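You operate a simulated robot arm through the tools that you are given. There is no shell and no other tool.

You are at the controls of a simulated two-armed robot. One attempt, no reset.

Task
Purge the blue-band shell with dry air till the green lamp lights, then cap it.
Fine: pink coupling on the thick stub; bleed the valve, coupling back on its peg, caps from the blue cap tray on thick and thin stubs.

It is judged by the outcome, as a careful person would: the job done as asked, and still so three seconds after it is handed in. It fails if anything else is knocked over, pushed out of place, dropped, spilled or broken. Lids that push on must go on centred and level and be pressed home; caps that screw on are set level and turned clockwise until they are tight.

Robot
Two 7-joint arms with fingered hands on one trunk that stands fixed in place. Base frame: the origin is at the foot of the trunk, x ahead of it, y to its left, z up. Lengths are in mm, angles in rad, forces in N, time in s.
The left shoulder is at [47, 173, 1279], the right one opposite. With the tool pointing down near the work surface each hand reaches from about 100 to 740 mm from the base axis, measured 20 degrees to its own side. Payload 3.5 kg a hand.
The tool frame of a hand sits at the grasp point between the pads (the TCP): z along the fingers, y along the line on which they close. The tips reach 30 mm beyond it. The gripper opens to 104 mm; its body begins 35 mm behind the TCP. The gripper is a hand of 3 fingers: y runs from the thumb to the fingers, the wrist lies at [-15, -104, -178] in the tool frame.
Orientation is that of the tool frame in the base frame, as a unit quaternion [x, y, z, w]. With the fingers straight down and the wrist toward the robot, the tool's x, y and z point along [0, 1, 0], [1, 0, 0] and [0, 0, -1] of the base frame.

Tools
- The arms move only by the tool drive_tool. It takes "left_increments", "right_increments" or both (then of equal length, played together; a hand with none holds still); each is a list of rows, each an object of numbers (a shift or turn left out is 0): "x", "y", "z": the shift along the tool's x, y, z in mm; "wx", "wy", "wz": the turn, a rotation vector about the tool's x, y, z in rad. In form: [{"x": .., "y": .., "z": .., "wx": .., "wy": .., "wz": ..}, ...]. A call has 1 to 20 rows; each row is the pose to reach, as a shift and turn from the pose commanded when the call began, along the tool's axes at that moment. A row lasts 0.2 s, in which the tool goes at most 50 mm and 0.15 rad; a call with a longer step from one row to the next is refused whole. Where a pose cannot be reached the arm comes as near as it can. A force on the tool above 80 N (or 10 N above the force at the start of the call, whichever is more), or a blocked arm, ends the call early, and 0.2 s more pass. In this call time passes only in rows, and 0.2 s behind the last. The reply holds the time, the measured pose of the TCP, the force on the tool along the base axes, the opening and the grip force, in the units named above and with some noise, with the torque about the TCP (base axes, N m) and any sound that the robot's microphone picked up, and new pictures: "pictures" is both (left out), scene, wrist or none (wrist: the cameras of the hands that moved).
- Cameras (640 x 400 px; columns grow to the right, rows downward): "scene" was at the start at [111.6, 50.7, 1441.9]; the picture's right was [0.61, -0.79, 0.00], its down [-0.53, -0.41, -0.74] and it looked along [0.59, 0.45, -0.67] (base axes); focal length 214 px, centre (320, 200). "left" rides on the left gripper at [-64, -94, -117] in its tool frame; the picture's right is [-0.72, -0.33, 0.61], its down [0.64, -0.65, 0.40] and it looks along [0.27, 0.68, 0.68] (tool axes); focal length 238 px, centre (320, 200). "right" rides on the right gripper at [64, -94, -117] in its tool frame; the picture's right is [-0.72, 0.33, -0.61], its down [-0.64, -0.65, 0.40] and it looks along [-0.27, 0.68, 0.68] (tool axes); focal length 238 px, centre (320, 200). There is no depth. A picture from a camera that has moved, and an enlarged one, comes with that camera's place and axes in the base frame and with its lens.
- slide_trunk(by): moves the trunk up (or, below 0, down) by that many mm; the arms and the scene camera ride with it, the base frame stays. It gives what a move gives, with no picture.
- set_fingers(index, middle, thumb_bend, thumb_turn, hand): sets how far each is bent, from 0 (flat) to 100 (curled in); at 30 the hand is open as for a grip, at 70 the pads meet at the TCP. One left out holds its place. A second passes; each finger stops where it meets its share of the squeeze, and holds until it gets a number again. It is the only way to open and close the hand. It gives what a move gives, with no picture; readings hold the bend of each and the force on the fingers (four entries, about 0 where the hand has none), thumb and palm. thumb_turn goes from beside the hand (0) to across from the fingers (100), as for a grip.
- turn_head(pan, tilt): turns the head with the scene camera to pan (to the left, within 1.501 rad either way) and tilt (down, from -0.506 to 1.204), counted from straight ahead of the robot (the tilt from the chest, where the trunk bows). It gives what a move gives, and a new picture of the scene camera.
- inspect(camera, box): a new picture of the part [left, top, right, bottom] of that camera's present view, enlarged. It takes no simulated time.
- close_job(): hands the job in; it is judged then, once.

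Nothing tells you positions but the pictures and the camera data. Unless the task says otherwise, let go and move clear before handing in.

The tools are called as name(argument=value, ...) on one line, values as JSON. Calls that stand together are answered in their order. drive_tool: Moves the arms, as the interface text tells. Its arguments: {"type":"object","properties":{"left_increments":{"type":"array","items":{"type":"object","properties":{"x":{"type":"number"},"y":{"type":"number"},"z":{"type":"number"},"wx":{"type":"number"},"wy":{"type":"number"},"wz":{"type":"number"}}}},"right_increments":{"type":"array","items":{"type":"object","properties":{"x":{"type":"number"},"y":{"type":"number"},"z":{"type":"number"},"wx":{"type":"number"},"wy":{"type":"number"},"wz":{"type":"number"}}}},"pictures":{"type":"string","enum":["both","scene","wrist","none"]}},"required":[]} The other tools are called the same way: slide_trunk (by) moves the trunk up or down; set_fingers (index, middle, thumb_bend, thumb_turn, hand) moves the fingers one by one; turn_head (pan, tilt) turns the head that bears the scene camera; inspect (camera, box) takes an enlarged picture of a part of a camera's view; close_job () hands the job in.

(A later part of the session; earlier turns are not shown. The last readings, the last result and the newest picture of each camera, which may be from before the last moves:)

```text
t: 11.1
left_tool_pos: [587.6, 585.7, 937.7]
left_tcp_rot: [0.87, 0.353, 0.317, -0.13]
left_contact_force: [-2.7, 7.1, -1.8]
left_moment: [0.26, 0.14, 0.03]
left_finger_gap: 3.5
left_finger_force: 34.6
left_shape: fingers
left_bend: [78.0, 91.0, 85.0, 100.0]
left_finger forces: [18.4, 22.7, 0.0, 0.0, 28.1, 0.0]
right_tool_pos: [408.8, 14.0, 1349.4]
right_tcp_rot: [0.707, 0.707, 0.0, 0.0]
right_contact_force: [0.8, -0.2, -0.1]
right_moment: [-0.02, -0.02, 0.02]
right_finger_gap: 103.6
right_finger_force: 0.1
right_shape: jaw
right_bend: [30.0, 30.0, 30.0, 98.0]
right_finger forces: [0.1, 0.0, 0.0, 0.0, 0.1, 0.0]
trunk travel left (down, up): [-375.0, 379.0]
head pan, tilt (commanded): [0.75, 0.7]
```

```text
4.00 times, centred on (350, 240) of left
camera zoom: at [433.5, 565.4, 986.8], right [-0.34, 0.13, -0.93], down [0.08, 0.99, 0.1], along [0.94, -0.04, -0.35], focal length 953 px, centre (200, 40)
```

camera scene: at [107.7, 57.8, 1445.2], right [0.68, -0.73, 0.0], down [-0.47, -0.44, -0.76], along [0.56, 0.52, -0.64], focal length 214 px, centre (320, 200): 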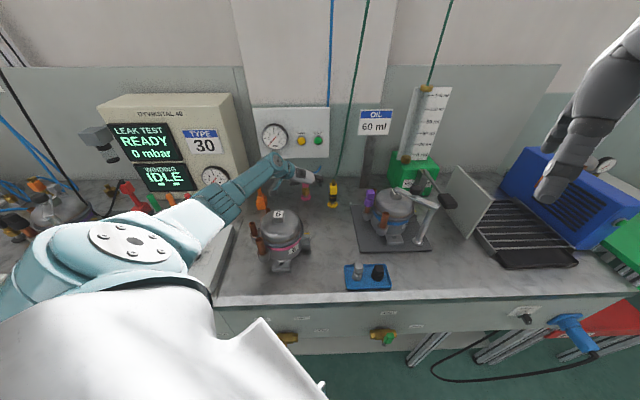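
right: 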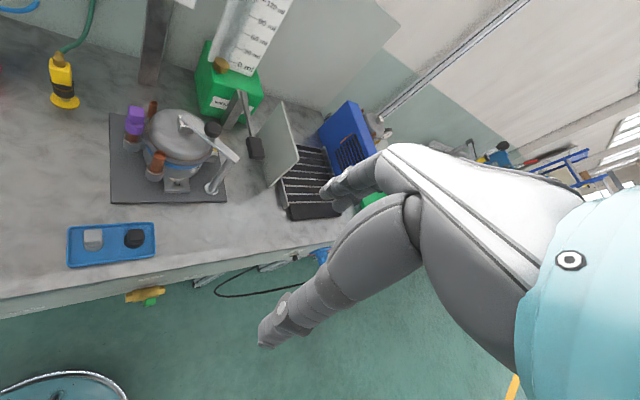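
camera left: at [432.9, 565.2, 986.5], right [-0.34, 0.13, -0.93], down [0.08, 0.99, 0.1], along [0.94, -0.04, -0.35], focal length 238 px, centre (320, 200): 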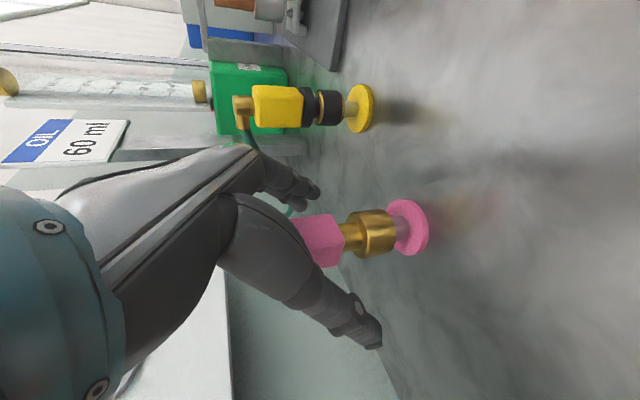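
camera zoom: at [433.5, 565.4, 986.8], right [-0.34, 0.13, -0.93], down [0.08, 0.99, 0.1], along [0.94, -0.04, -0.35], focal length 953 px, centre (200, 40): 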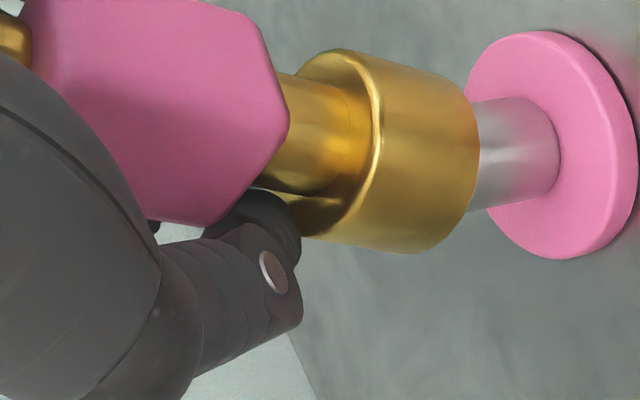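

That over-squeezed: the fingertips reach past the block's lower back corner and tip the coupling toward me. I'll release, back off along the fingers and try again more gently.

set_fingers(hand="left", index=50, middle=50, thumb_bend=50)

inspect(camera="scene", box=[290, 165, 330, 195])

inspect(camera="left", box=[270, 190, 430, 290])

```text
t: 12.1
left_tool_pos: [589.0, 583.0, 940.1]
left_tcp_rot: [0.87, 0.353, 0.318, -0.129]
left_contact_force: [-1.1, -0.6, -0.1]
left_moment: [-0.03, 0.0, 0.0]
left_finger_gap: 51.5
left_finger_force: 0.1
left_shape: fingers
left_bend: [50.0, 50.0, 50.0, 100.0]
left_finger forces: [0.1, 0.0, 0.0, 0.1, 0.1, 0.1]
right_tool_pos: [409.1, 12.3, 1349.7]
right_tcp_rot: [0.707, 0.707, -0.001, -0.001]
right_contact_force: [0.2, -0.5, -0.6]
right_moment: [-0.02, 0.01, -0.01]
right_finger_gap: 103.7
right_finger_force: 0.0
right_shape: jaw
right_bend: [30.0, 30.0, 30.0, 98.0]
right_finger forces: [0.0, 0.0, 0.1, 0.0, 0.1, 0.1]
trunk travel left (down, up): [-375.0, 379.0]
head pan, tilt (commanded): [0.75, 0.7]
```

```text
13.33 times, centred on (310, 180) of scene
camera zoom: at [107.4, 57.9, 1445.2], right [0.68, -0.73, 0.0], down [-0.47, -0.44, -0.77], along [0.56, 0.52, -0.64], focal length 2860 px, centre (453, 467)
```

zoom: 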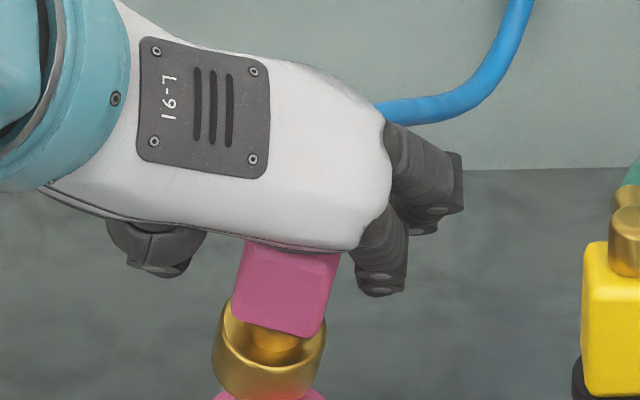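

```text
4.00 times, centred on (350, 240) of left
camera zoom: at [434.0, 564.0, 987.3], right [-0.34, 0.13, -0.93], down [0.08, 0.99, 0.1], along [0.94, -0.04, -0.35], focal length 953 px, centre (200, 40)
```

zoom: 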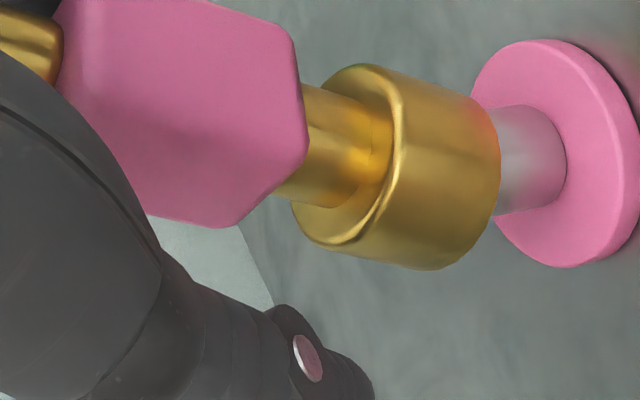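

The coupling stays leaning on its peg but is still seated. I'll retract the hand 17 mm along the fingers, so the fingertip pads meet the middle of the block, and check.

drive_tool(left_increments=[{"z": -9}, {"z": -17}])

inspect(camera="scene", box=[290, 160, 330, 190])

inspect(camera="left", box=[270, 190, 430, 290])

```text
t: 12.7
left_tool_pos: [581.3, 576.0, 951.6]
left_tcp_rot: [0.871, 0.353, 0.318, -0.129]
left_contact_force: [1.2, 0.8, -0.5]
left_moment: [0.03, 0.01, -0.03]
left_finger_gap: 51.3
left_finger_force: 0.1
left_shape: fingers
left_bend: [50.0, 50.0, 50.0, 100.0]
left_finger forces: [0.0, 0.1, 0.0, 0.0, 0.0, 0.0]
right_tool_pos: [409.2, 12.1, 1350.6]
right_tcp_rot: [0.708, 0.706, -0.001, -0.001]
right_contact_force: [-0.5, -0.3, -0.8]
right_moment: [0.0, 0.0, -0.01]
right_finger_gap: 103.4
right_finger_force: 0.1
right_shape: jaw
right_bend: [30.0, 30.0, 30.0, 98.0]
right_finger forces: [0.0, 0.1, 0.0, 0.1, 0.0, 0.0]
trunk travel left (down, up): [-375.0, 379.0]
head pan, tilt (commanded): [0.75, 0.7]
camera scene: at [107.5, 57.9, 1445.2], right [0.68, -0.73, 0.0], down [-0.47, -0.44, -0.76], along [0.56, 0.52, -0.64], focal length 214 px, centre (320, 200)
camera left: at [425.7, 556.3, 999.7], right [-0.34, 0.13, -0.93], down [0.08, 0.99, 0.1], along [0.94, -0.04, -0.35], focal length 238 px, centre (320, 200)
```

scene: 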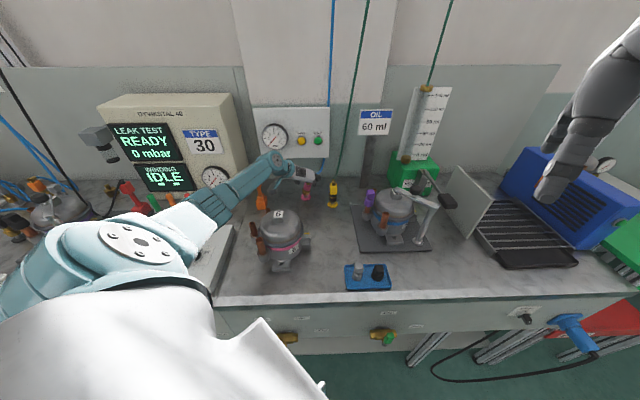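
left: 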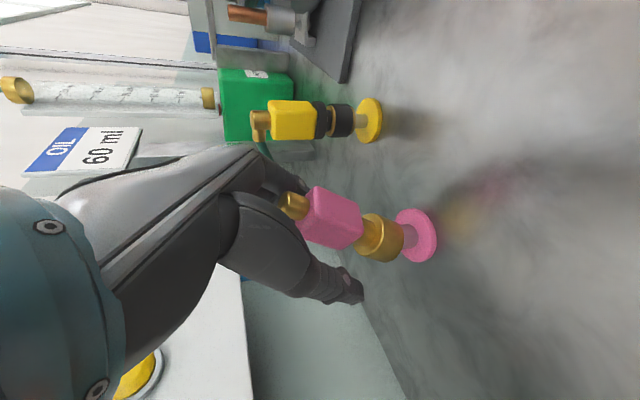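

```text
13.33 times, centred on (310, 175) of scene
camera zoom: at [107.5, 57.9, 1445.2], right [0.68, -0.73, 0.0], down [-0.47, -0.44, -0.76], along [0.56, 0.52, -0.64], focal length 2860 px, centre (453, 533)
```

zoom: 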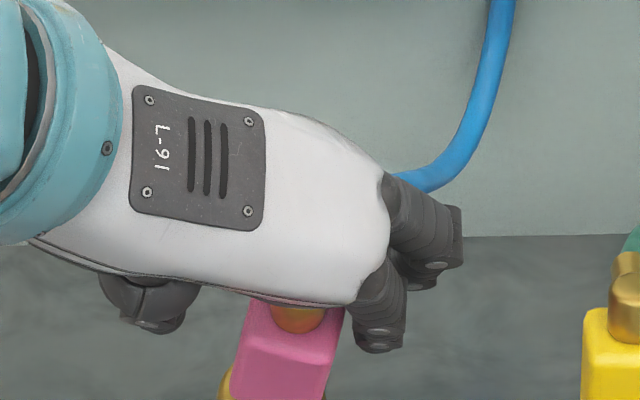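

```text
4.00 times, centred on (350, 240) of left
camera zoom: at [425.7, 556.3, 999.7], right [-0.34, 0.13, -0.93], down [0.08, 0.99, 0.1], along [0.94, -0.04, -0.35], focal length 953 px, centre (200, 40)
```

zoom: 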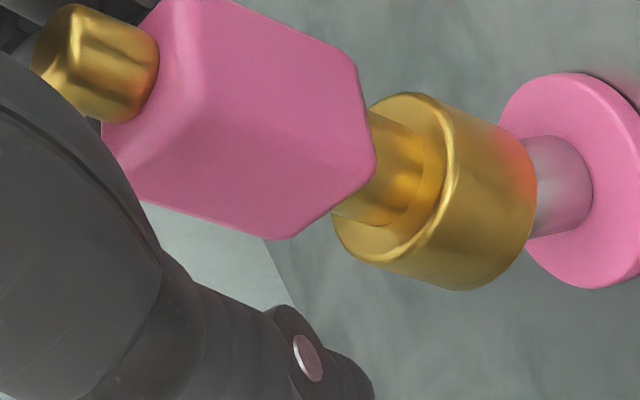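

The coupling leans about 25° toward me, its block now near (573, 562, 940). I'll recentre the hand on it before gripping lightly.

drive_tool(left_increments=[{"x": 0, "y": 2, "z": -12}, {"x": -9, "y": 4, "z": -12}, {"x": -18, "y": 4, "z": -12}])

inspect(camera="scene", box=[280, 150, 340, 195])

inspect(camera="left", box=[250, 170, 450, 300])

```text
t: 13.5
left_tool_pos: [567.4, 557.0, 949.4]
left_tcp_rot: [0.87, 0.354, 0.317, -0.129]
left_contact_force: [0.2, -0.6, 0.2]
left_moment: [0.05, -0.04, -0.02]
left_finger_gap: 51.6
left_finger_force: 0.0
left_shape: fingers
left_bend: [50.0, 50.0, 50.0, 100.0]
left_finger forces: [0.1, 0.0, 0.0, 0.1, 0.1, 0.0]
right_tool_pos: [409.0, 13.2, 1348.6]
right_tcp_rot: [0.707, 0.707, -0.001, 0.0]
right_contact_force: [1.1, -0.4, 0.9]
right_moment: [0.04, 0.02, -0.02]
right_finger_gap: 103.5
right_finger_force: 0.1
right_shape: jaw
right_bend: [30.0, 30.0, 30.0, 98.0]
right_finger forces: [0.0, 0.0, 0.0, 0.1, 0.0, 0.1]
trunk travel left (down, up): [-375.0, 379.0]
head pan, tilt (commanded): [0.75, 0.7]
camera scene: at [107.3, 57.9, 1445.2], right [0.68, -0.73, 0.0], down [-0.47, -0.44, -0.77], along [0.56, 0.52, -0.64], focal length 214 px, centre (320, 200)
camera left: at [412.8, 537.4, 997.2], right [-0.34, 0.13, -0.93], down [0.08, 0.99, 0.1], along [0.94, -0.04, -0.35], focal length 238 px, centre (320, 200)
```

scene: 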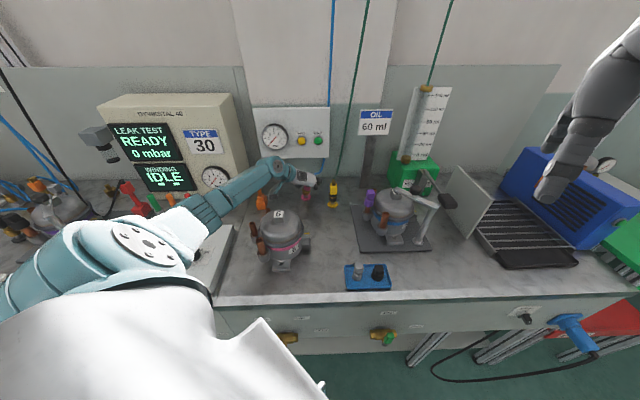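
left: 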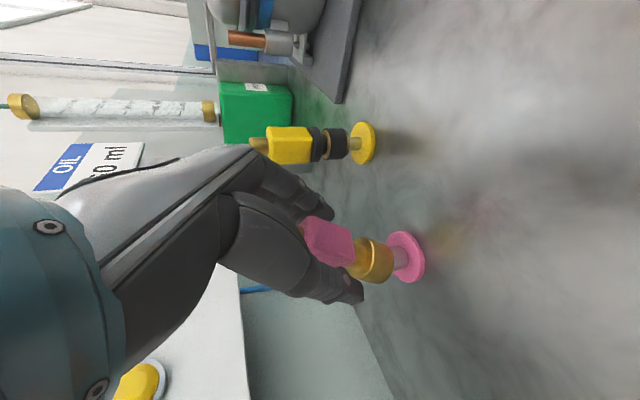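

```text
8.89 times, centred on (310, 172) of scene
camera zoom: at [107.3, 57.9, 1445.2], right [0.68, -0.73, 0.0], down [-0.47, -0.44, -0.77], along [0.56, 0.52, -0.64], focal length 1906 px, centre (409, 444)
```

zoom: 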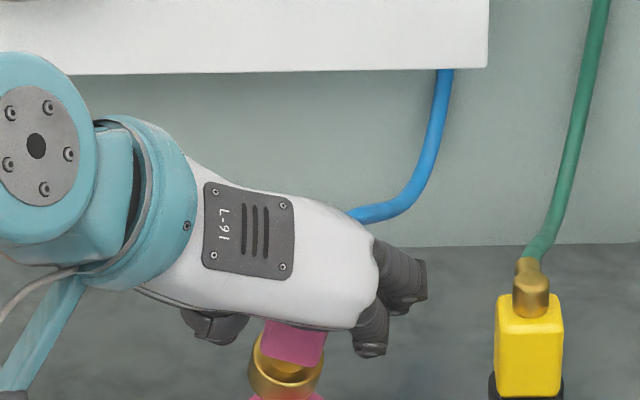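

```text
3.08 times, centred on (350, 235) of left
camera zoom: at [412.8, 537.4, 997.2], right [-0.34, 0.13, -0.93], down [0.08, 0.99, 0.1], along [0.94, -0.04, -0.35], focal length 733 px, centre (228, 92)
```

zoom: 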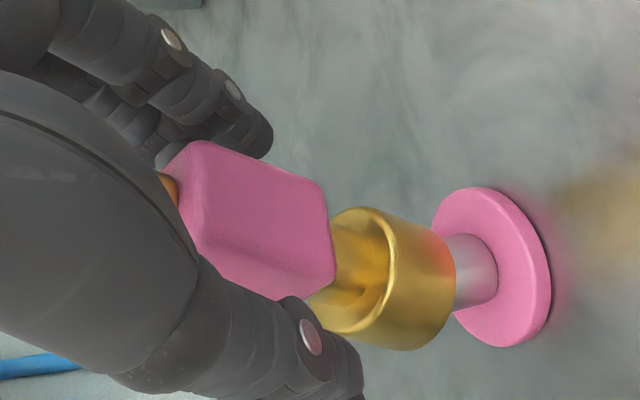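

Now the fingers straddle the block nicely and run parallel to it. I'll close gently in small steps.

set_fingers(hand="left", index=59, middle=59, thumb_bend=59)

inspect(camera="left", box=[250, 170, 450, 300])

inspect(camera="scene", box=[280, 150, 340, 195])

```text
t: 14.5
left_tool_pos: [567.0, 556.6, 948.6]
left_tcp_rot: [0.871, 0.353, 0.318, -0.128]
left_contact_force: [0.4, -0.2, -0.3]
left_moment: [0.0, 0.02, -0.03]
left_finger_gap: 29.9
left_finger_force: 0.2
left_shape: fingers
left_bend: [59.0, 58.0, 58.0, 100.0]
left_finger forces: [0.1, 0.8, 0.0, 0.1, 0.4, 0.0]
right_tool_pos: [408.7, 12.1, 1350.2]
right_tcp_rot: [0.707, 0.707, -0.001, 0.0]
right_contact_force: [0.3, 0.8, 0.1]
right_moment: [-0.02, -0.04, 0.01]
right_finger_gap: 103.6
right_finger_force: 0.0
right_shape: jaw
right_bend: [30.0, 30.0, 30.0, 98.0]
right_finger forces: [0.1, 0.0, 0.1, 0.1, 0.1, 0.1]
trunk travel left (down, up): [-375.0, 379.0]
head pan, tilt (commanded): [0.75, 0.7]
```

```text
3.08 times, centred on (350, 235) of left
camera zoom: at [413.1, 537.5, 997.1], right [-0.34, 0.13, -0.93], down [0.08, 0.99, 0.1], along [0.94, -0.04, -0.35], focal length 733 px, centre (228, 92)
```

zoom: 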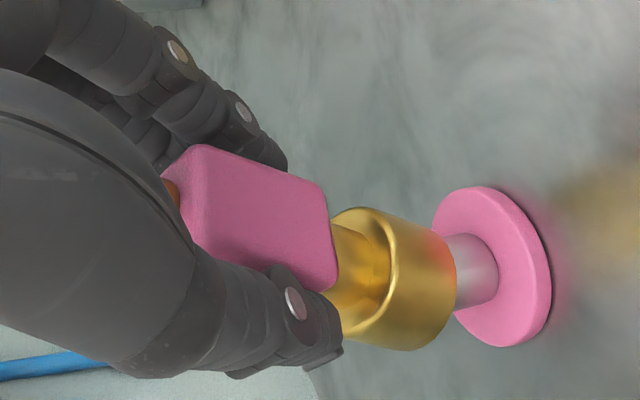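

```text
8.89 times, centred on (310, 172) of scene
camera zoom: at [107.6, 57.9, 1445.2], right [0.68, -0.73, 0.0], down [-0.47, -0.44, -0.76], along [0.56, 0.52, -0.64], focal length 1906 px, centre (409, 444)
```

zoom: 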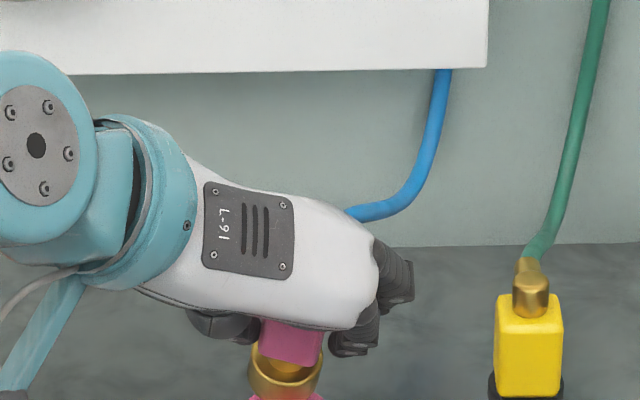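

Contact has just begun and is even, so I'll firm up the grip.

set_fingers(hand="left", index=66, middle=66, thumb_bend=66)

inspect(camera="left", box=[250, 170, 450, 300])

inspect(camera="scene", box=[280, 150, 340, 195])

```text
t: 15.5
left_tool_pos: [567.3, 556.7, 949.3]
left_tcp_rot: [0.87, 0.354, 0.318, -0.129]
left_contact_force: [1.5, -0.2, 0.4]
left_moment: [-0.01, -0.04, -0.07]
left_finger_gap: 24.0
left_finger_force: 6.7
left_shape: fingers
left_bend: [63.0, 61.0, 60.0, 100.0]
left_finger forces: [2.3, 4.9, 0.0, 0.1, 6.1, 0.1]
right_tool_pos: [408.7, 12.5, 1349.5]
right_tcp_rot: [0.707, 0.707, -0.001, -0.001]
right_contact_force: [-0.9, 0.0, -0.5]
right_moment: [-0.02, 0.0, 0.04]
right_finger_gap: 103.6
right_finger_force: 0.0
right_shape: jaw
right_bend: [30.0, 30.0, 30.0, 98.0]
right_finger forces: [0.1, 0.0, 0.0, 0.0, 0.0, 0.0]
trunk travel left (down, up): [-375.0, 379.0]
head pan, tilt (commanded): [0.75, 0.7]
```

```text
3.08 times, centred on (350, 235) of left
camera zoom: at [413.2, 537.4, 997.2], right [-0.34, 0.13, -0.93], down [0.08, 0.99, 0.1], along [0.94, -0.04, -0.35], focal length 733 px, centre (228, 92)
```

zoom: 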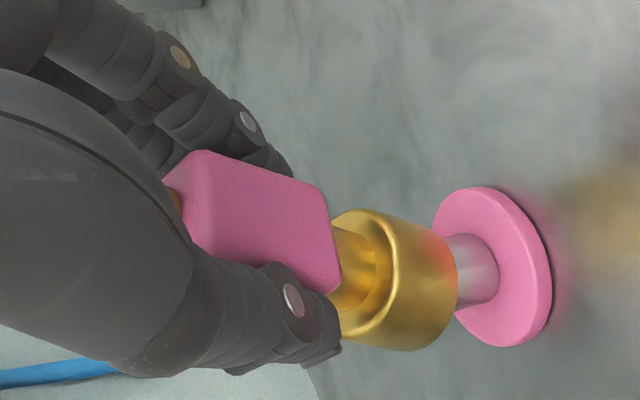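

```text
8.89 times, centred on (310, 172) of scene
camera zoom: at [107.6, 57.8, 1445.2], right [0.68, -0.73, 0.0], down [-0.47, -0.44, -0.76], along [0.56, 0.52, -0.64], focal length 1906 px, centre (409, 444)
```

zoom: 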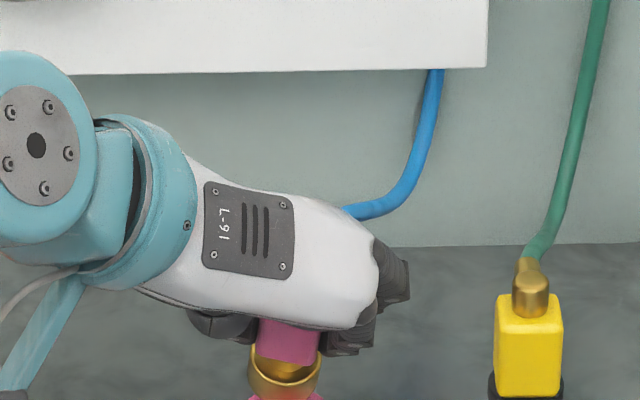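

The grip is balanced at about 6 N, so I'll increase it moderately for a safe lift.

set_fingers(hand="left", index=73, middle=72, thumb_bend=72)

inspect(camera="left", box=[250, 170, 450, 300])

inspect(camera="scene", box=[280, 150, 340, 195])

```text
t: 16.5
left_tool_pos: [568.2, 555.8, 949.8]
left_tcp_rot: [0.871, 0.353, 0.318, -0.129]
left_contact_force: [2.8, 0.2, 0.6]
left_moment: [0.06, -0.06, -0.02]
left_finger_gap: 22.5
left_finger_force: 15.9
left_shape: fingers
left_bend: [71.0, 64.0, 59.0, 100.0]
left_finger forces: [7.9, 8.4, 0.1, 0.0, 15.3, 0.1]
right_tool_pos: [409.7, 12.6, 1351.0]
right_tcp_rot: [0.707, 0.707, -0.001, -0.001]
right_contact_force: [0.9, -0.7, 0.2]
right_moment: [0.0, 0.02, -0.02]
right_finger_gap: 103.9
right_finger_force: 0.1
right_shape: jaw
right_bend: [30.0, 30.0, 30.0, 98.0]
right_finger forces: [0.1, 0.0, 0.1, 0.0, 0.1, 0.0]
trunk travel left (down, up): [-375.0, 379.0]
head pan, tilt (commanded): [0.75, 0.7]
```

```text
3.08 times, centred on (350, 235) of left
camera zoom: at [413.2, 537.6, 997.1], right [-0.34, 0.13, -0.93], down [0.08, 0.99, 0.1], along [0.94, -0.04, -0.35], focal length 733 px, centre (228, 92)
```

zoom: 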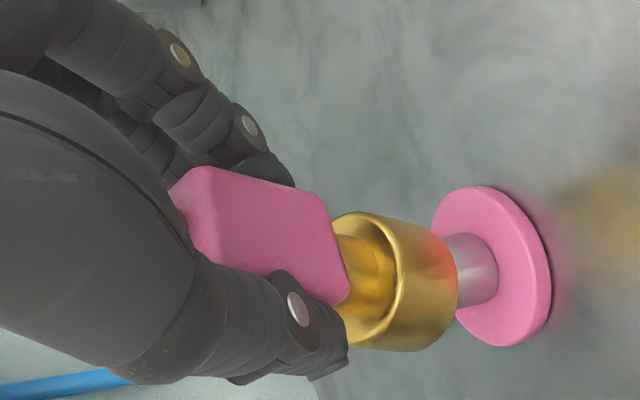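

```text
8.89 times, centred on (310, 172) of scene
camera zoom: at [107.7, 58.0, 1445.2], right [0.68, -0.73, 0.0], down [-0.47, -0.44, -0.76], along [0.56, 0.52, -0.64], focal length 1906 px, centre (409, 444)
```

zoom: 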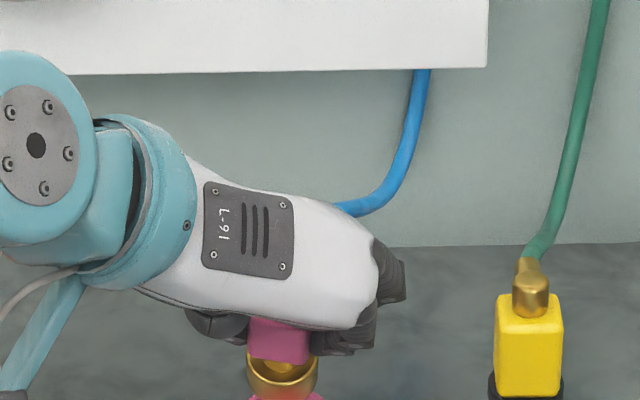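

The grip is firm at about 16 N with fingers and thumb balanced. I'll lift straight up off the peg.

drive_tool(left_increments=[{"x": 6.4, "z": -7.6}, {"x": 12.9, "z": -15.3}, {"x": 19.3, "z": -22.9}, {"x": 25.8, "z": -30.6}, {"x": 32.2, "z": -38.2}])

inspect(camera="left", box=[250, 170, 450, 300])

inspect(camera="scene", box=[270, 140, 350, 200])

```text
t: 17.7
left_tool_pos: [567.0, 558.8, 999.0]
left_tcp_rot: [0.87, 0.354, 0.319, -0.129]
left_contact_force: [-0.1, 0.8, -1.0]
left_moment: [-0.05, 0.01, -0.01]
left_finger_gap: 22.6
left_finger_force: 15.9
left_shape: fingers
left_bend: [71.0, 64.0, 59.0, 100.0]
left_finger forces: [8.3, 7.5, 0.1, 0.0, 15.5, 0.0]
right_tool_pos: [409.4, 13.8, 1349.7]
right_tcp_rot: [0.707, 0.707, -0.002, 0.0]
right_contact_force: [-0.4, 0.1, -1.0]
right_moment: [0.01, 0.02, 0.0]
right_finger_gap: 103.7
right_finger_force: 0.1
right_shape: jaw
right_bend: [30.0, 30.0, 30.0, 98.0]
right_finger forces: [0.0, 0.0, 0.1, 0.1, 0.1, 0.0]
trunk travel left (down, up): [-375.0, 379.0]
head pan, tilt (commanded): [0.75, 0.7]
camera scene: at [107.5, 58.0, 1445.2], right [0.68, -0.73, 0.0], down [-0.47, -0.44, -0.76], along [0.56, 0.52, -0.64], focal length 214 px, centre (320, 200)
camera left: at [412.5, 538.5, 1047.2], right [-0.34, 0.13, -0.93], down [0.08, 0.99, 0.1], along [0.94, -0.04, -0.35], focal length 238 px, centre (320, 200)
```

scene: 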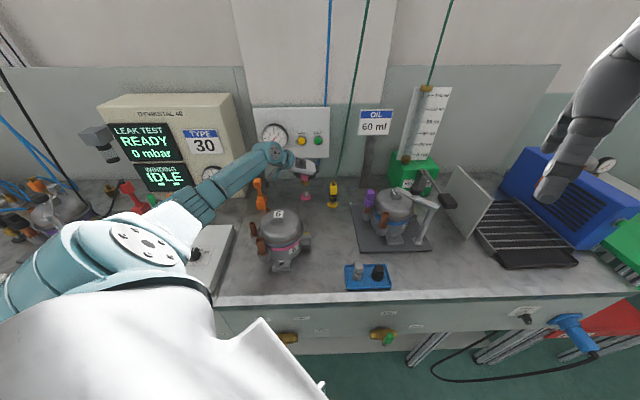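
left: 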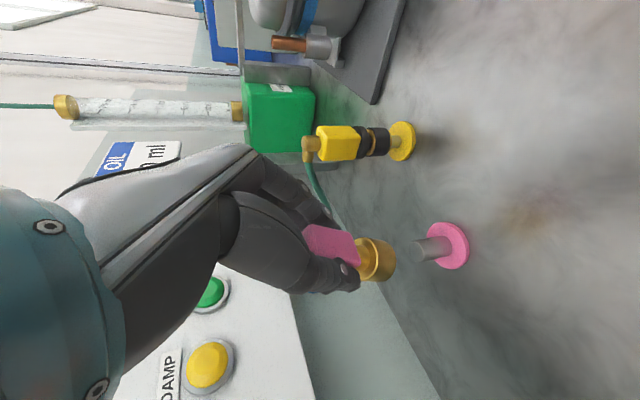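

```text
3.08 times, centred on (350, 235) of left
camera zoom: at [412.5, 538.5, 1047.2], right [-0.34, 0.13, -0.93], down [0.08, 0.99, 0.1], along [0.94, -0.04, -0.35], focal length 733 px, centre (228, 92)
```

zoom: 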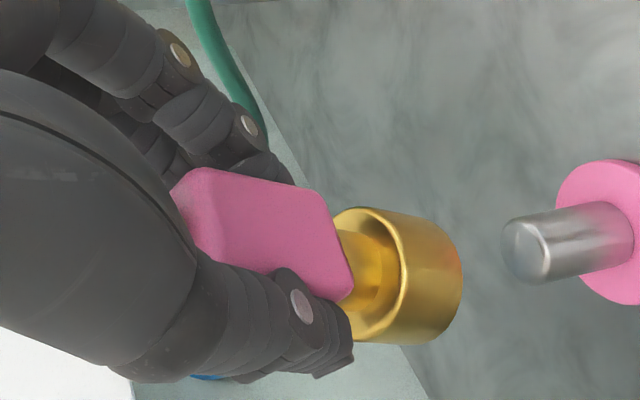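

```text
6.67 times, centred on (310, 170) of scene
camera zoom: at [107.5, 58.0, 1445.2], right [0.68, -0.73, 0.0], down [-0.47, -0.44, -0.76], along [0.56, 0.52, -0.64], focal length 1430 px, centre (387, 400)
```

zoom: 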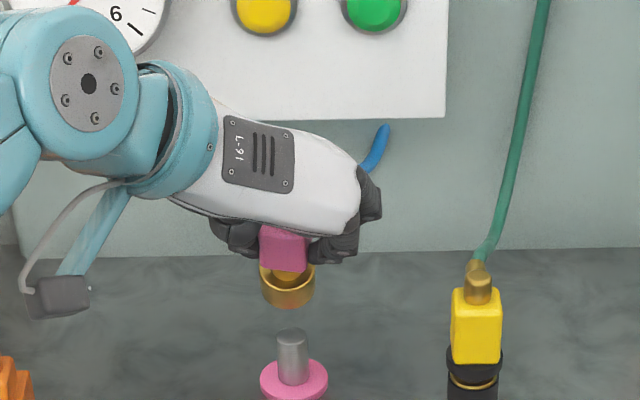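

The coupling is off its peg and held firmly, tilted about 30°. I'll raise it, then carry it toward the thick stub while turning the hand so the coupling hangs vertical.

drive_tool(left_increments=[{"x": 10.2, "y": 7.3, "z": -33.9}, {"x": 20.4, "y": 14.6, "z": -67.8}, {"x": 30.6, "y": 21.8, "z": -101.7}, {"x": 40.8, "y": 29.1, "z": -135.6}], pictures="scene")

drive_tool(left_increments=[{"x": -12.6, "y": 26, "z": -18.7, "wx": -0.0168, "wy": -0.101, "wz": -0.0141}, {"x": -25.2, "y": 52.1, "z": -37.4, "wx": -0.0336, "wy": -0.202, "wz": -0.0283}, {"x": -37.7, "y": 78.2, "z": -56.1, "wx": -0.0504, "wy": -0.303, "wz": -0.0424}, {"x": -50.3, "y": 104.2, "z": -74.8, "wx": -0.0672, "wy": -0.404, "wz": -0.0566}, {"x": -62.9, "y": 130.3, "z": -93.5, "wx": -0.084, "wy": -0.505, "wz": -0.0707}])

```text
t: 18.7
left_tool_pos: [547.3, 499.2, 1128.9]
left_tcp_rot: [0.87, 0.354, 0.318, -0.129]
left_contact_force: [-0.4, 0.2, -0.7]
left_moment: [-0.02, 0.03, -0.03]
left_finger_gap: 22.5
left_finger_force: 16.0
left_shape: fingers
left_bend: [71.0, 64.0, 59.0, 100.0]
left_finger forces: [8.5, 7.4, 0.0, 0.0, 15.4, 0.1]
right_tool_pos: [409.8, 13.4, 1347.7]
right_tcp_rot: [0.707, 0.708, 0.0, 0.0]
right_contact_force: [0.1, 1.0, 0.2]
right_moment: [-0.04, 0.02, 0.0]
right_finger_gap: 103.6
right_finger_force: 0.1
right_shape: jaw
right_bend: [30.0, 30.0, 30.0, 98.0]
right_finger forces: [0.0, 0.0, 0.1, 0.0, 0.0, 0.0]
trunk travel left (down, up): [-375.0, 379.0]
head pan, tilt (commanded): [0.75, 0.7]
camera scene: at [107.5, 57.7, 1445.2], right [0.68, -0.73, 0.0], down [-0.47, -0.44, -0.77], along [0.56, 0.52, -0.64], focal length 214 px, centre (320, 200)
```

scene: 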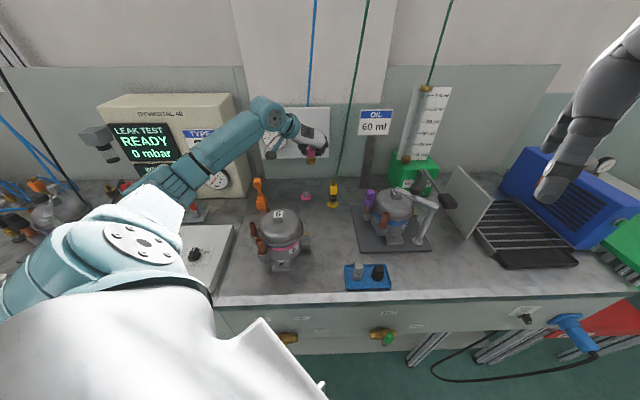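

```text
t: 19.9
left_tool_pos: [560.6, 329.0, 1159.6]
left_tcp_rot: [0.914, 0.39, 0.109, 0.011]
left_contact_force: [-0.3, 0.7, -0.2]
left_moment: [0.01, 0.02, 0.0]
left_finger_gap: 22.3
left_finger_force: 15.5
left_shape: fingers
left_bend: [71.0, 64.0, 59.0, 100.0]
left_finger forces: [8.3, 7.1, 0.1, 0.0, 15.5, 0.1]
right_tool_pos: [409.4, 12.3, 1350.5]
right_tcp_rot: [0.707, 0.707, -0.001, -0.001]
right_contact_force: [0.1, -0.1, -0.8]
right_moment: [0.02, 0.0, -0.02]
right_finger_gap: 103.6
right_finger_force: 0.1
right_shape: jaw
right_bend: [30.0, 30.0, 30.0, 98.0]
right_finger forces: [0.0, 0.0, 0.1, 0.0, 0.0, 0.1]
trunk travel left (down, up): [-375.0, 379.0]
head pan, tilt (commanded): [0.75, 0.7]
camera scene: at [108.0, 57.4, 1445.1], right [0.68, -0.73, 0.0], down [-0.47, -0.44, -0.76], along [0.56, 0.52, -0.64], focal length 214 px, centre (320, 200)
camera left: at [426.5, 340.8, 1251.6], right [-0.59, -0.25, -0.77], down [0.05, 0.94, -0.34], along [0.81, -0.24, -0.54], focal length 238 px, centre (320, 200)
```

scene: 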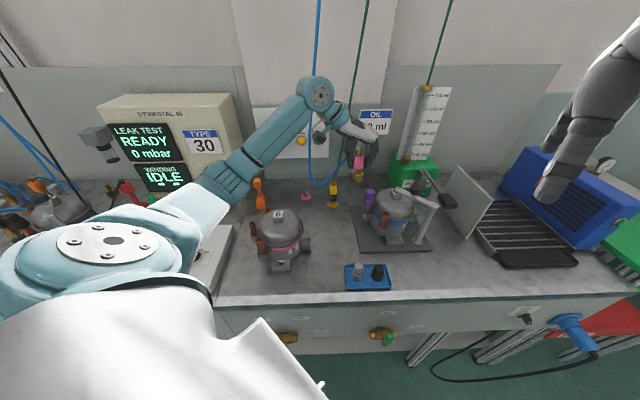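
left: 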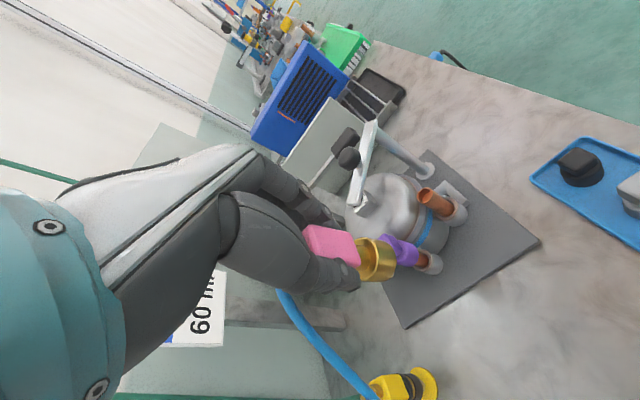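

The coupling is near vertical now, and the hose follows freely. I'll check its tilt from the scene and right cameras.

inspect(camera="scene", box=[330, 120, 410, 180])

inspect(camera="right", box=[0, 0, 240, 150])

inspect(camera="left", box=[280, 140, 520, 300])

```text
6.67 times, centred on (370, 150) of scene
camera zoom: at [108.0, 57.4, 1445.1], right [0.68, -0.73, 0.0], down [-0.47, -0.44, -0.76], along [0.56, 0.52, -0.64], focal length 1430 px, centre (-13, 533)
```

zoom: 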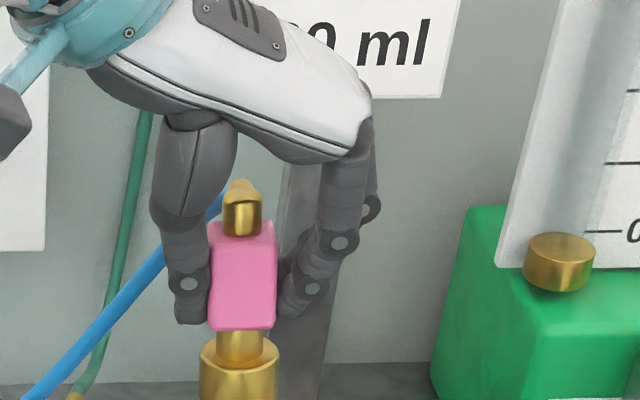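

```text
2.67 times, centred on (120, 75) of right
camera zoom: at [314.7, 76.5, 1467.2], right [0.33, -0.72, 0.61], down [-0.65, -0.64, -0.4], along [0.68, -0.27, -0.68], focal length 636 px, centre (853, 533)
```

zoom: 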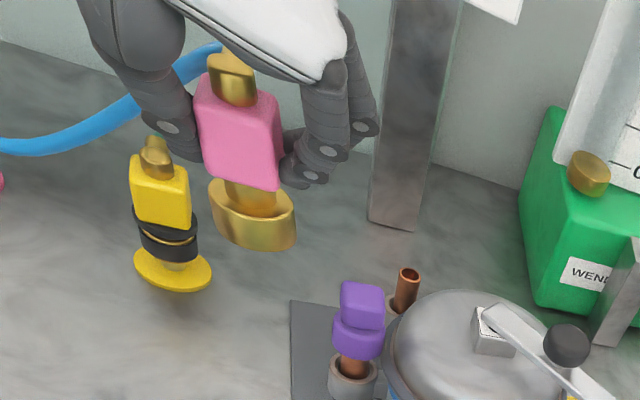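

```text
2.50 times, centred on (400, 220) of left
camera zoom: at [426.5, 340.8, 1251.6], right [-0.59, -0.25, -0.77], down [0.05, 0.94, -0.34], along [0.81, -0.24, -0.54], focal length 596 px, centre (120, 150)
```

zoom: 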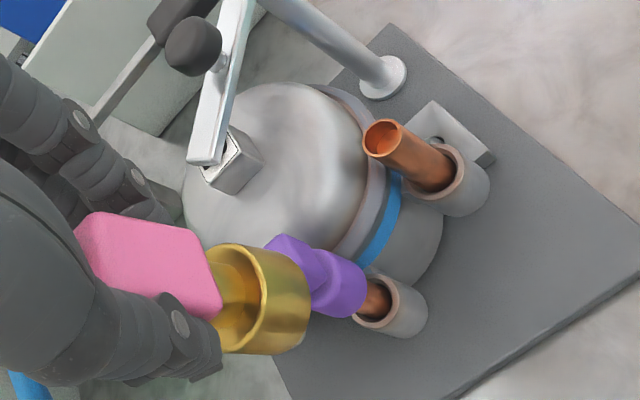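

The coupling leans about 8° in my grip. I'll correct that, yaw slightly, and hover it above the thick stub at about (585, 233, 999).

drive_tool(left_increments=[{"x": -17, "y": 21.5, "z": 6.6, "wx": 0.01, "wy": 0.024, "wz": 0.056}, {"x": -34, "y": 43, "z": 13.2, "wx": 0.02, "wy": 0.049, "wz": 0.112}, {"x": -50, "y": 64.5, "z": 19.9, "wx": 0.03, "wy": 0.073, "wz": 0.167}, {"x": -67, "y": 86, "z": 26.5, "wx": 0.041, "wy": 0.097, "wz": 0.223}])

inspect(camera="scene", box=[330, 130, 450, 220])

inspect(camera="right", box=[40, 0, 280, 150])

inspect(camera="left", box=[280, 140, 520, 300])

```text
t: 20.9
left_tool_pos: [581.5, 222.0, 1129.6]
left_tcp_rot: [0.946, 0.288, 0.146, -0.039]
left_contact_force: [0.9, -1.0, -1.4]
left_moment: [0.01, -0.04, -0.01]
left_finger_gap: 22.3
left_finger_force: 15.1
left_shape: fingers
left_bend: [71.0, 64.0, 59.0, 100.0]
left_finger forces: [8.3, 7.0, 0.0, 0.1, 15.4, 0.0]
right_tool_pos: [408.4, 12.2, 1349.1]
right_tcp_rot: [0.707, 0.707, 0.0, 0.0]
right_contact_force: [-0.4, -0.6, 0.7]
right_moment: [0.02, -0.01, -0.03]
right_finger_gap: 103.3
right_finger_force: 0.1
right_shape: jaw
right_bend: [30.0, 30.0, 30.0, 98.0]
right_finger forces: [0.1, 0.0, 0.0, 0.0, 0.0, 0.0]
trunk travel left (down, up): [-375.0, 379.0]
head pan, tilt (commanded): [0.75, 0.7]
camera scene: at [107.7, 57.6, 1445.2], right [0.68, -0.73, 0.0], down [-0.47, -0.44, -0.77], along [0.56, 0.52, -0.64], focal length 214 px, centre (320, 200)
camera left: at [449.3, 247.8, 1221.3], right [-0.6, -0.02, -0.8], down [0.25, 0.95, -0.2], along [0.77, -0.32, -0.56], focal length 238 px, centre (320, 200)
```

scene: 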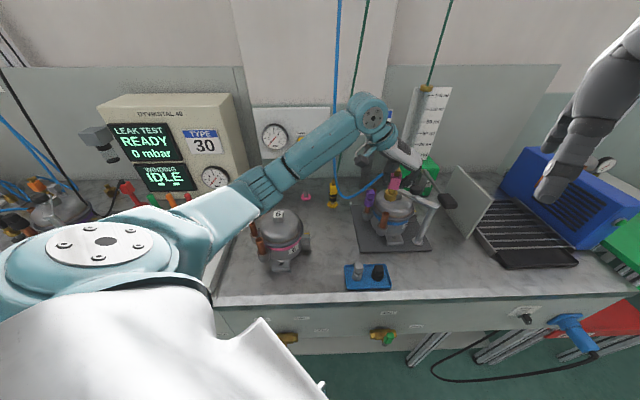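
left: 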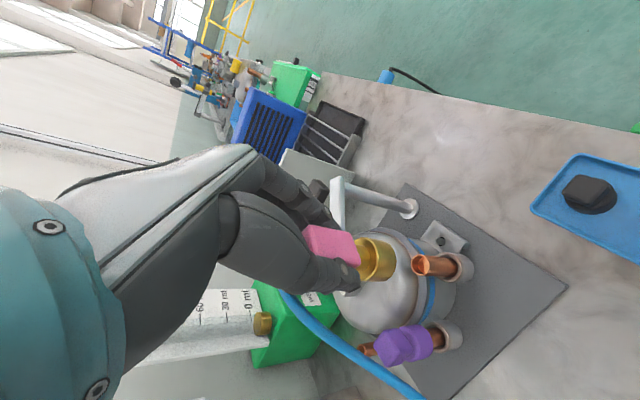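

```text
4.44 times, centred on (390, 175) of scene
camera zoom: at [107.7, 57.6, 1445.2], right [0.68, -0.73, 0.0], down [-0.47, -0.44, -0.77], along [0.56, 0.52, -0.64], focal length 953 px, centre (9, 311)
```

zoom: 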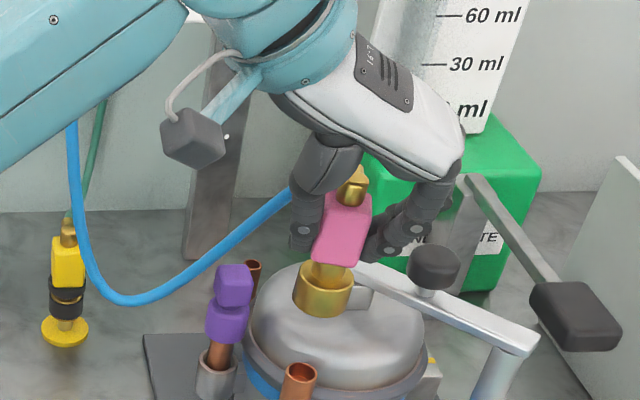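

```text
2.67 times, centred on (160, 75) of right
camera zoom: at [314.4, 76.7, 1467.3], right [0.33, -0.72, 0.61], down [-0.65, -0.64, -0.4], along [0.68, -0.27, -0.68], focal length 636 px, centre (747, 533)
```

zoom: 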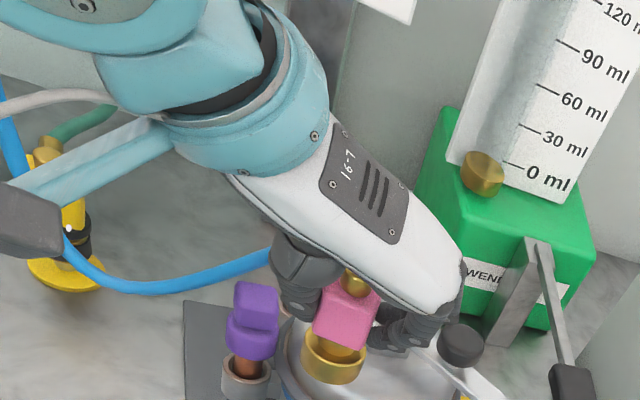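

```text
2.50 times, centred on (400, 220) of left
camera zoom: at [449.3, 247.8, 1221.3], right [-0.6, -0.02, -0.8], down [0.25, 0.95, -0.2], along [0.77, -0.32, -0.56], focal length 596 px, centre (120, 150)
```

zoom: 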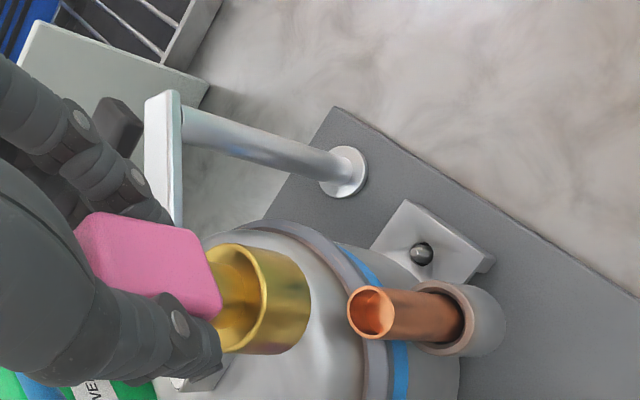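

Laterally it looks plumb, but I need a sideways view to judge fore-aft tilt. I'll bring the right hand's camera round to the right-hand side of the shell, well clear, to watch the insertion.

drive_tool(right_increments=[{"x": -3, "y": 15, "z": 17, "wz": -0.143}, {"x": -7, "y": 31, "z": 35, "wz": -0.286}, {"x": -10, "y": 47, "z": 53, "wz": -0.428}, {"x": -14, "y": 63, "z": 71, "wz": -0.571}, {"x": -17, "y": 78, "z": 90, "wz": -0.714}, {"x": -21, "y": 94, "z": 108, "wz": -0.857}, {"x": -25, "y": 110, "z": 126, "wz": -1.0}, {"x": -28, "y": 126, "z": 144, "wz": -1.142}, {"x": -32, "y": 142, "z": 162, "wz": -1.285}, {"x": -36, "y": 158, "z": 180, "wz": -1.428}, {"x": -39, "y": 172, "z": 198, "wz": -1.571}])

inspect(camera="right", box=[220, 60, 460, 220])

```text
t: 23.3
left_tool_pos: [581.1, 224.4, 1129.6]
left_tcp_rot: [0.945, 0.289, 0.146, -0.039]
left_contact_force: [-0.1, -0.6, -1.3]
left_moment: [0.01, -0.02, 0.03]
left_finger_gap: 22.2
left_finger_force: 15.1
left_shape: fingers
left_bend: [71.0, 64.0, 59.0, 100.0]
left_finger forces: [8.4, 7.0, 0.0, 0.0, 15.4, 0.0]
right_tool_pos: [513.5, -10.8, 1229.2]
right_tcp_rot: [0.303, 0.953, 0.0, -0.001]
right_contact_force: [-0.5, 0.4, -1.1]
right_moment: [0.01, -0.03, 0.03]
right_finger_gap: 103.5
right_finger_force: 0.2
right_shape: jaw
right_bend: [30.0, 30.0, 30.0, 98.0]
right_finger forces: [0.1, 0.1, 0.1, 0.1, 0.0, 0.0]
right hand out of reach, approached as far as the arm can: row 7, 8, 9, 10, 11
trunk travel left (down, up): [-375.0, 379.0]
head pan, tilt (commanded): [0.75, 0.7]
camera scene: at [107.7, 58.0, 1445.2], right [0.68, -0.73, 0.0], down [-0.47, -0.44, -0.76], along [0.56, 0.52, -0.64], focal length 214 px, centre (320, 200)
camera right: at [406.2, -50.8, 1346.7], right [0.78, -0.15, 0.61], down [0.14, -0.9, -0.4], along [0.61, 0.4, -0.68], focal length 238 px, centre (320, 200)
```

scene: 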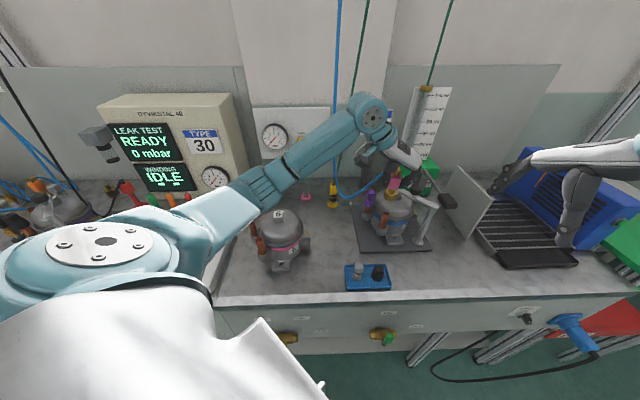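
right: 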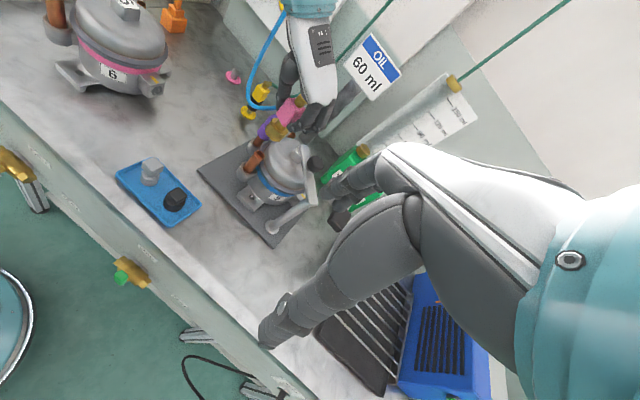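

```text
2.50 times, centred on (340, 140) of right
camera zoom: at [406.2, -50.8, 1346.7], right [0.78, -0.15, 0.61], down [0.14, -0.9, -0.4], along [0.61, 0.4, -0.68], focal length 596 px, centre (270, 350)
```

zoom: 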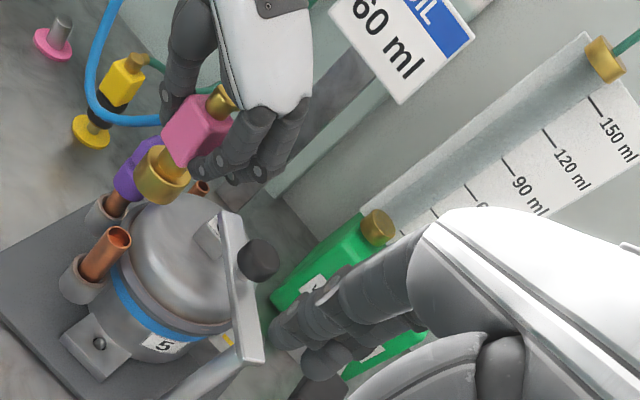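

From this new angle the coupling is plumb to within about 3°, and it needs roughly 16 mm in x to be over the stub, whose top is near (590, 233, 991). I'll shift and lower to just above the stub.

drive_tool(left_increments=[{"x": 6.3, "y": 4.4, "z": 2}, {"x": 12.7, "y": 8.9, "z": 4.1}, {"x": 5.9, "y": 8.6, "z": 25.6}, {"x": -0.8, "y": 8.4, "z": 47.1}])

inspect(camera="left", box=[300, 180, 460, 280])

inspect(camera="right", box=[220, 80, 340, 180])

inspect(camera="scene", box=[350, 150, 430, 210])

```text
t: 24.3
left_tool_pos: [598.5, 225.0, 1085.1]
left_tcp_rot: [0.945, 0.289, 0.146, -0.039]
left_contact_force: [-0.2, -0.6, -0.8]
left_moment: [-0.02, 0.0, 0.0]
left_finger_gap: 22.8
left_finger_force: 15.7
left_shape: fingers
left_bend: [71.0, 64.0, 59.0, 100.0]
left_finger forces: [8.4, 7.0, 0.0, 0.0, 15.4, 0.1]
right_tool_pos: [514.1, -10.5, 1228.6]
right_tcp_rot: [0.304, 0.953, 0.0, -0.001]
right_contact_force: [0.1, -0.2, -1.4]
right_moment: [0.02, 0.02, -0.04]
right_finger_gap: 103.6
right_finger_force: 0.1
right_shape: jaw
right_bend: [30.0, 30.0, 30.0, 98.0]
right_finger forces: [0.1, 0.0, 0.1, 0.0, 0.0, 0.0]
trunk travel left (down, up): [-375.0, 379.0]
head pan, tilt (commanded): [0.75, 0.7]
camera scene: at [107.7, 58.0, 1445.1], right [0.68, -0.73, 0.0], down [-0.47, -0.44, -0.76], along [0.56, 0.52, -0.64], focal length 214 px, centre (320, 200)
camera left: at [466.2, 249.0, 1175.8], right [-0.59, -0.02, -0.8], down [0.25, 0.95, -0.2], along [0.77, -0.32, -0.56], focal length 238 px, centre (320, 200)
```

scene: 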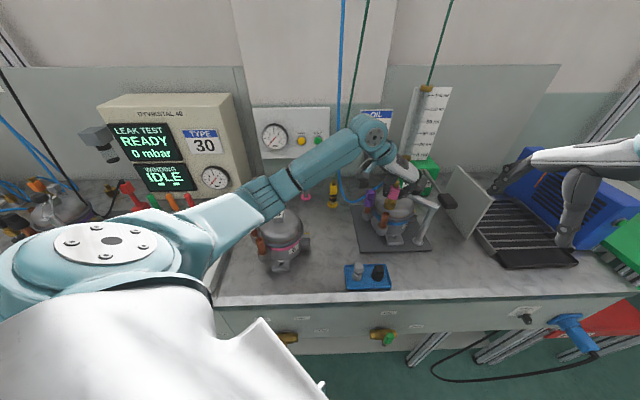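
left: 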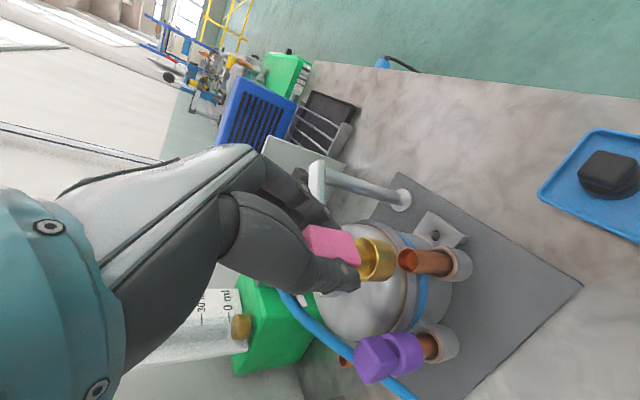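

```text
4.00 times, centred on (380, 230) of left
camera zoom: at [466.2, 249.0, 1175.8], right [-0.59, -0.02, -0.8], down [0.25, 0.95, -0.2], along [0.77, -0.32, -0.56], focal length 953 px, centre (80, 80)
```

zoom: 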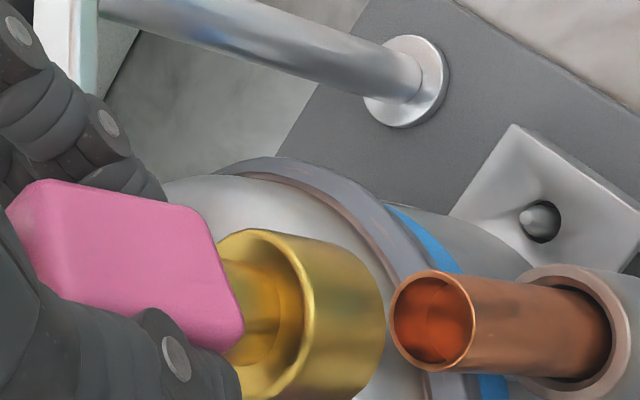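

```text
4.00 times, centred on (280, 130) of right
camera zoom: at [406.2, -50.8, 1346.7], right [0.78, -0.15, 0.61], down [0.14, -0.9, -0.4], along [0.61, 0.4, -0.68], focal length 953 px, centre (480, 480)
```

zoom: 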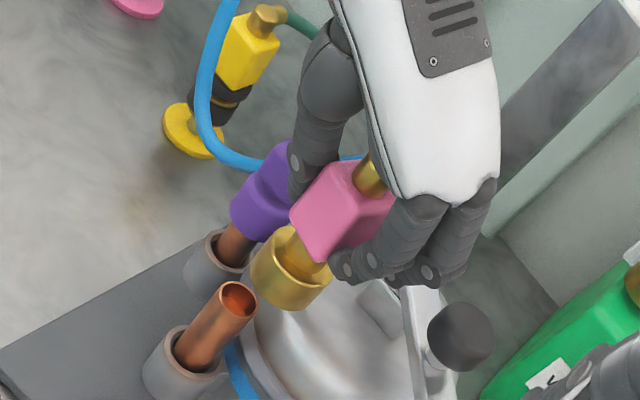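

```text
6.67 times, centred on (390, 180) of scene
camera zoom: at [107.7, 58.0, 1445.1], right [0.68, -0.73, 0.0], down [-0.47, -0.44, -0.76], along [0.56, 0.52, -0.64], focal length 1430 px, centre (-147, 333)
```

zoom: 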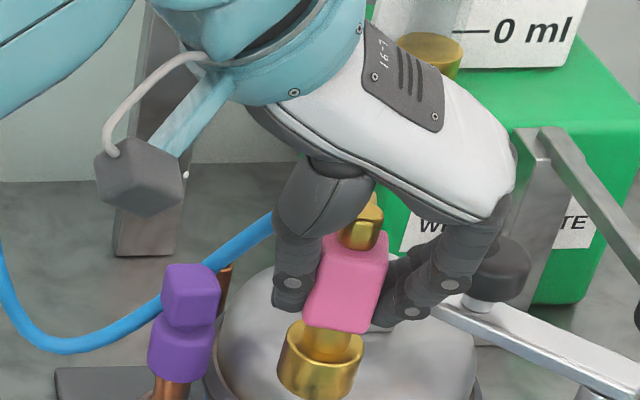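

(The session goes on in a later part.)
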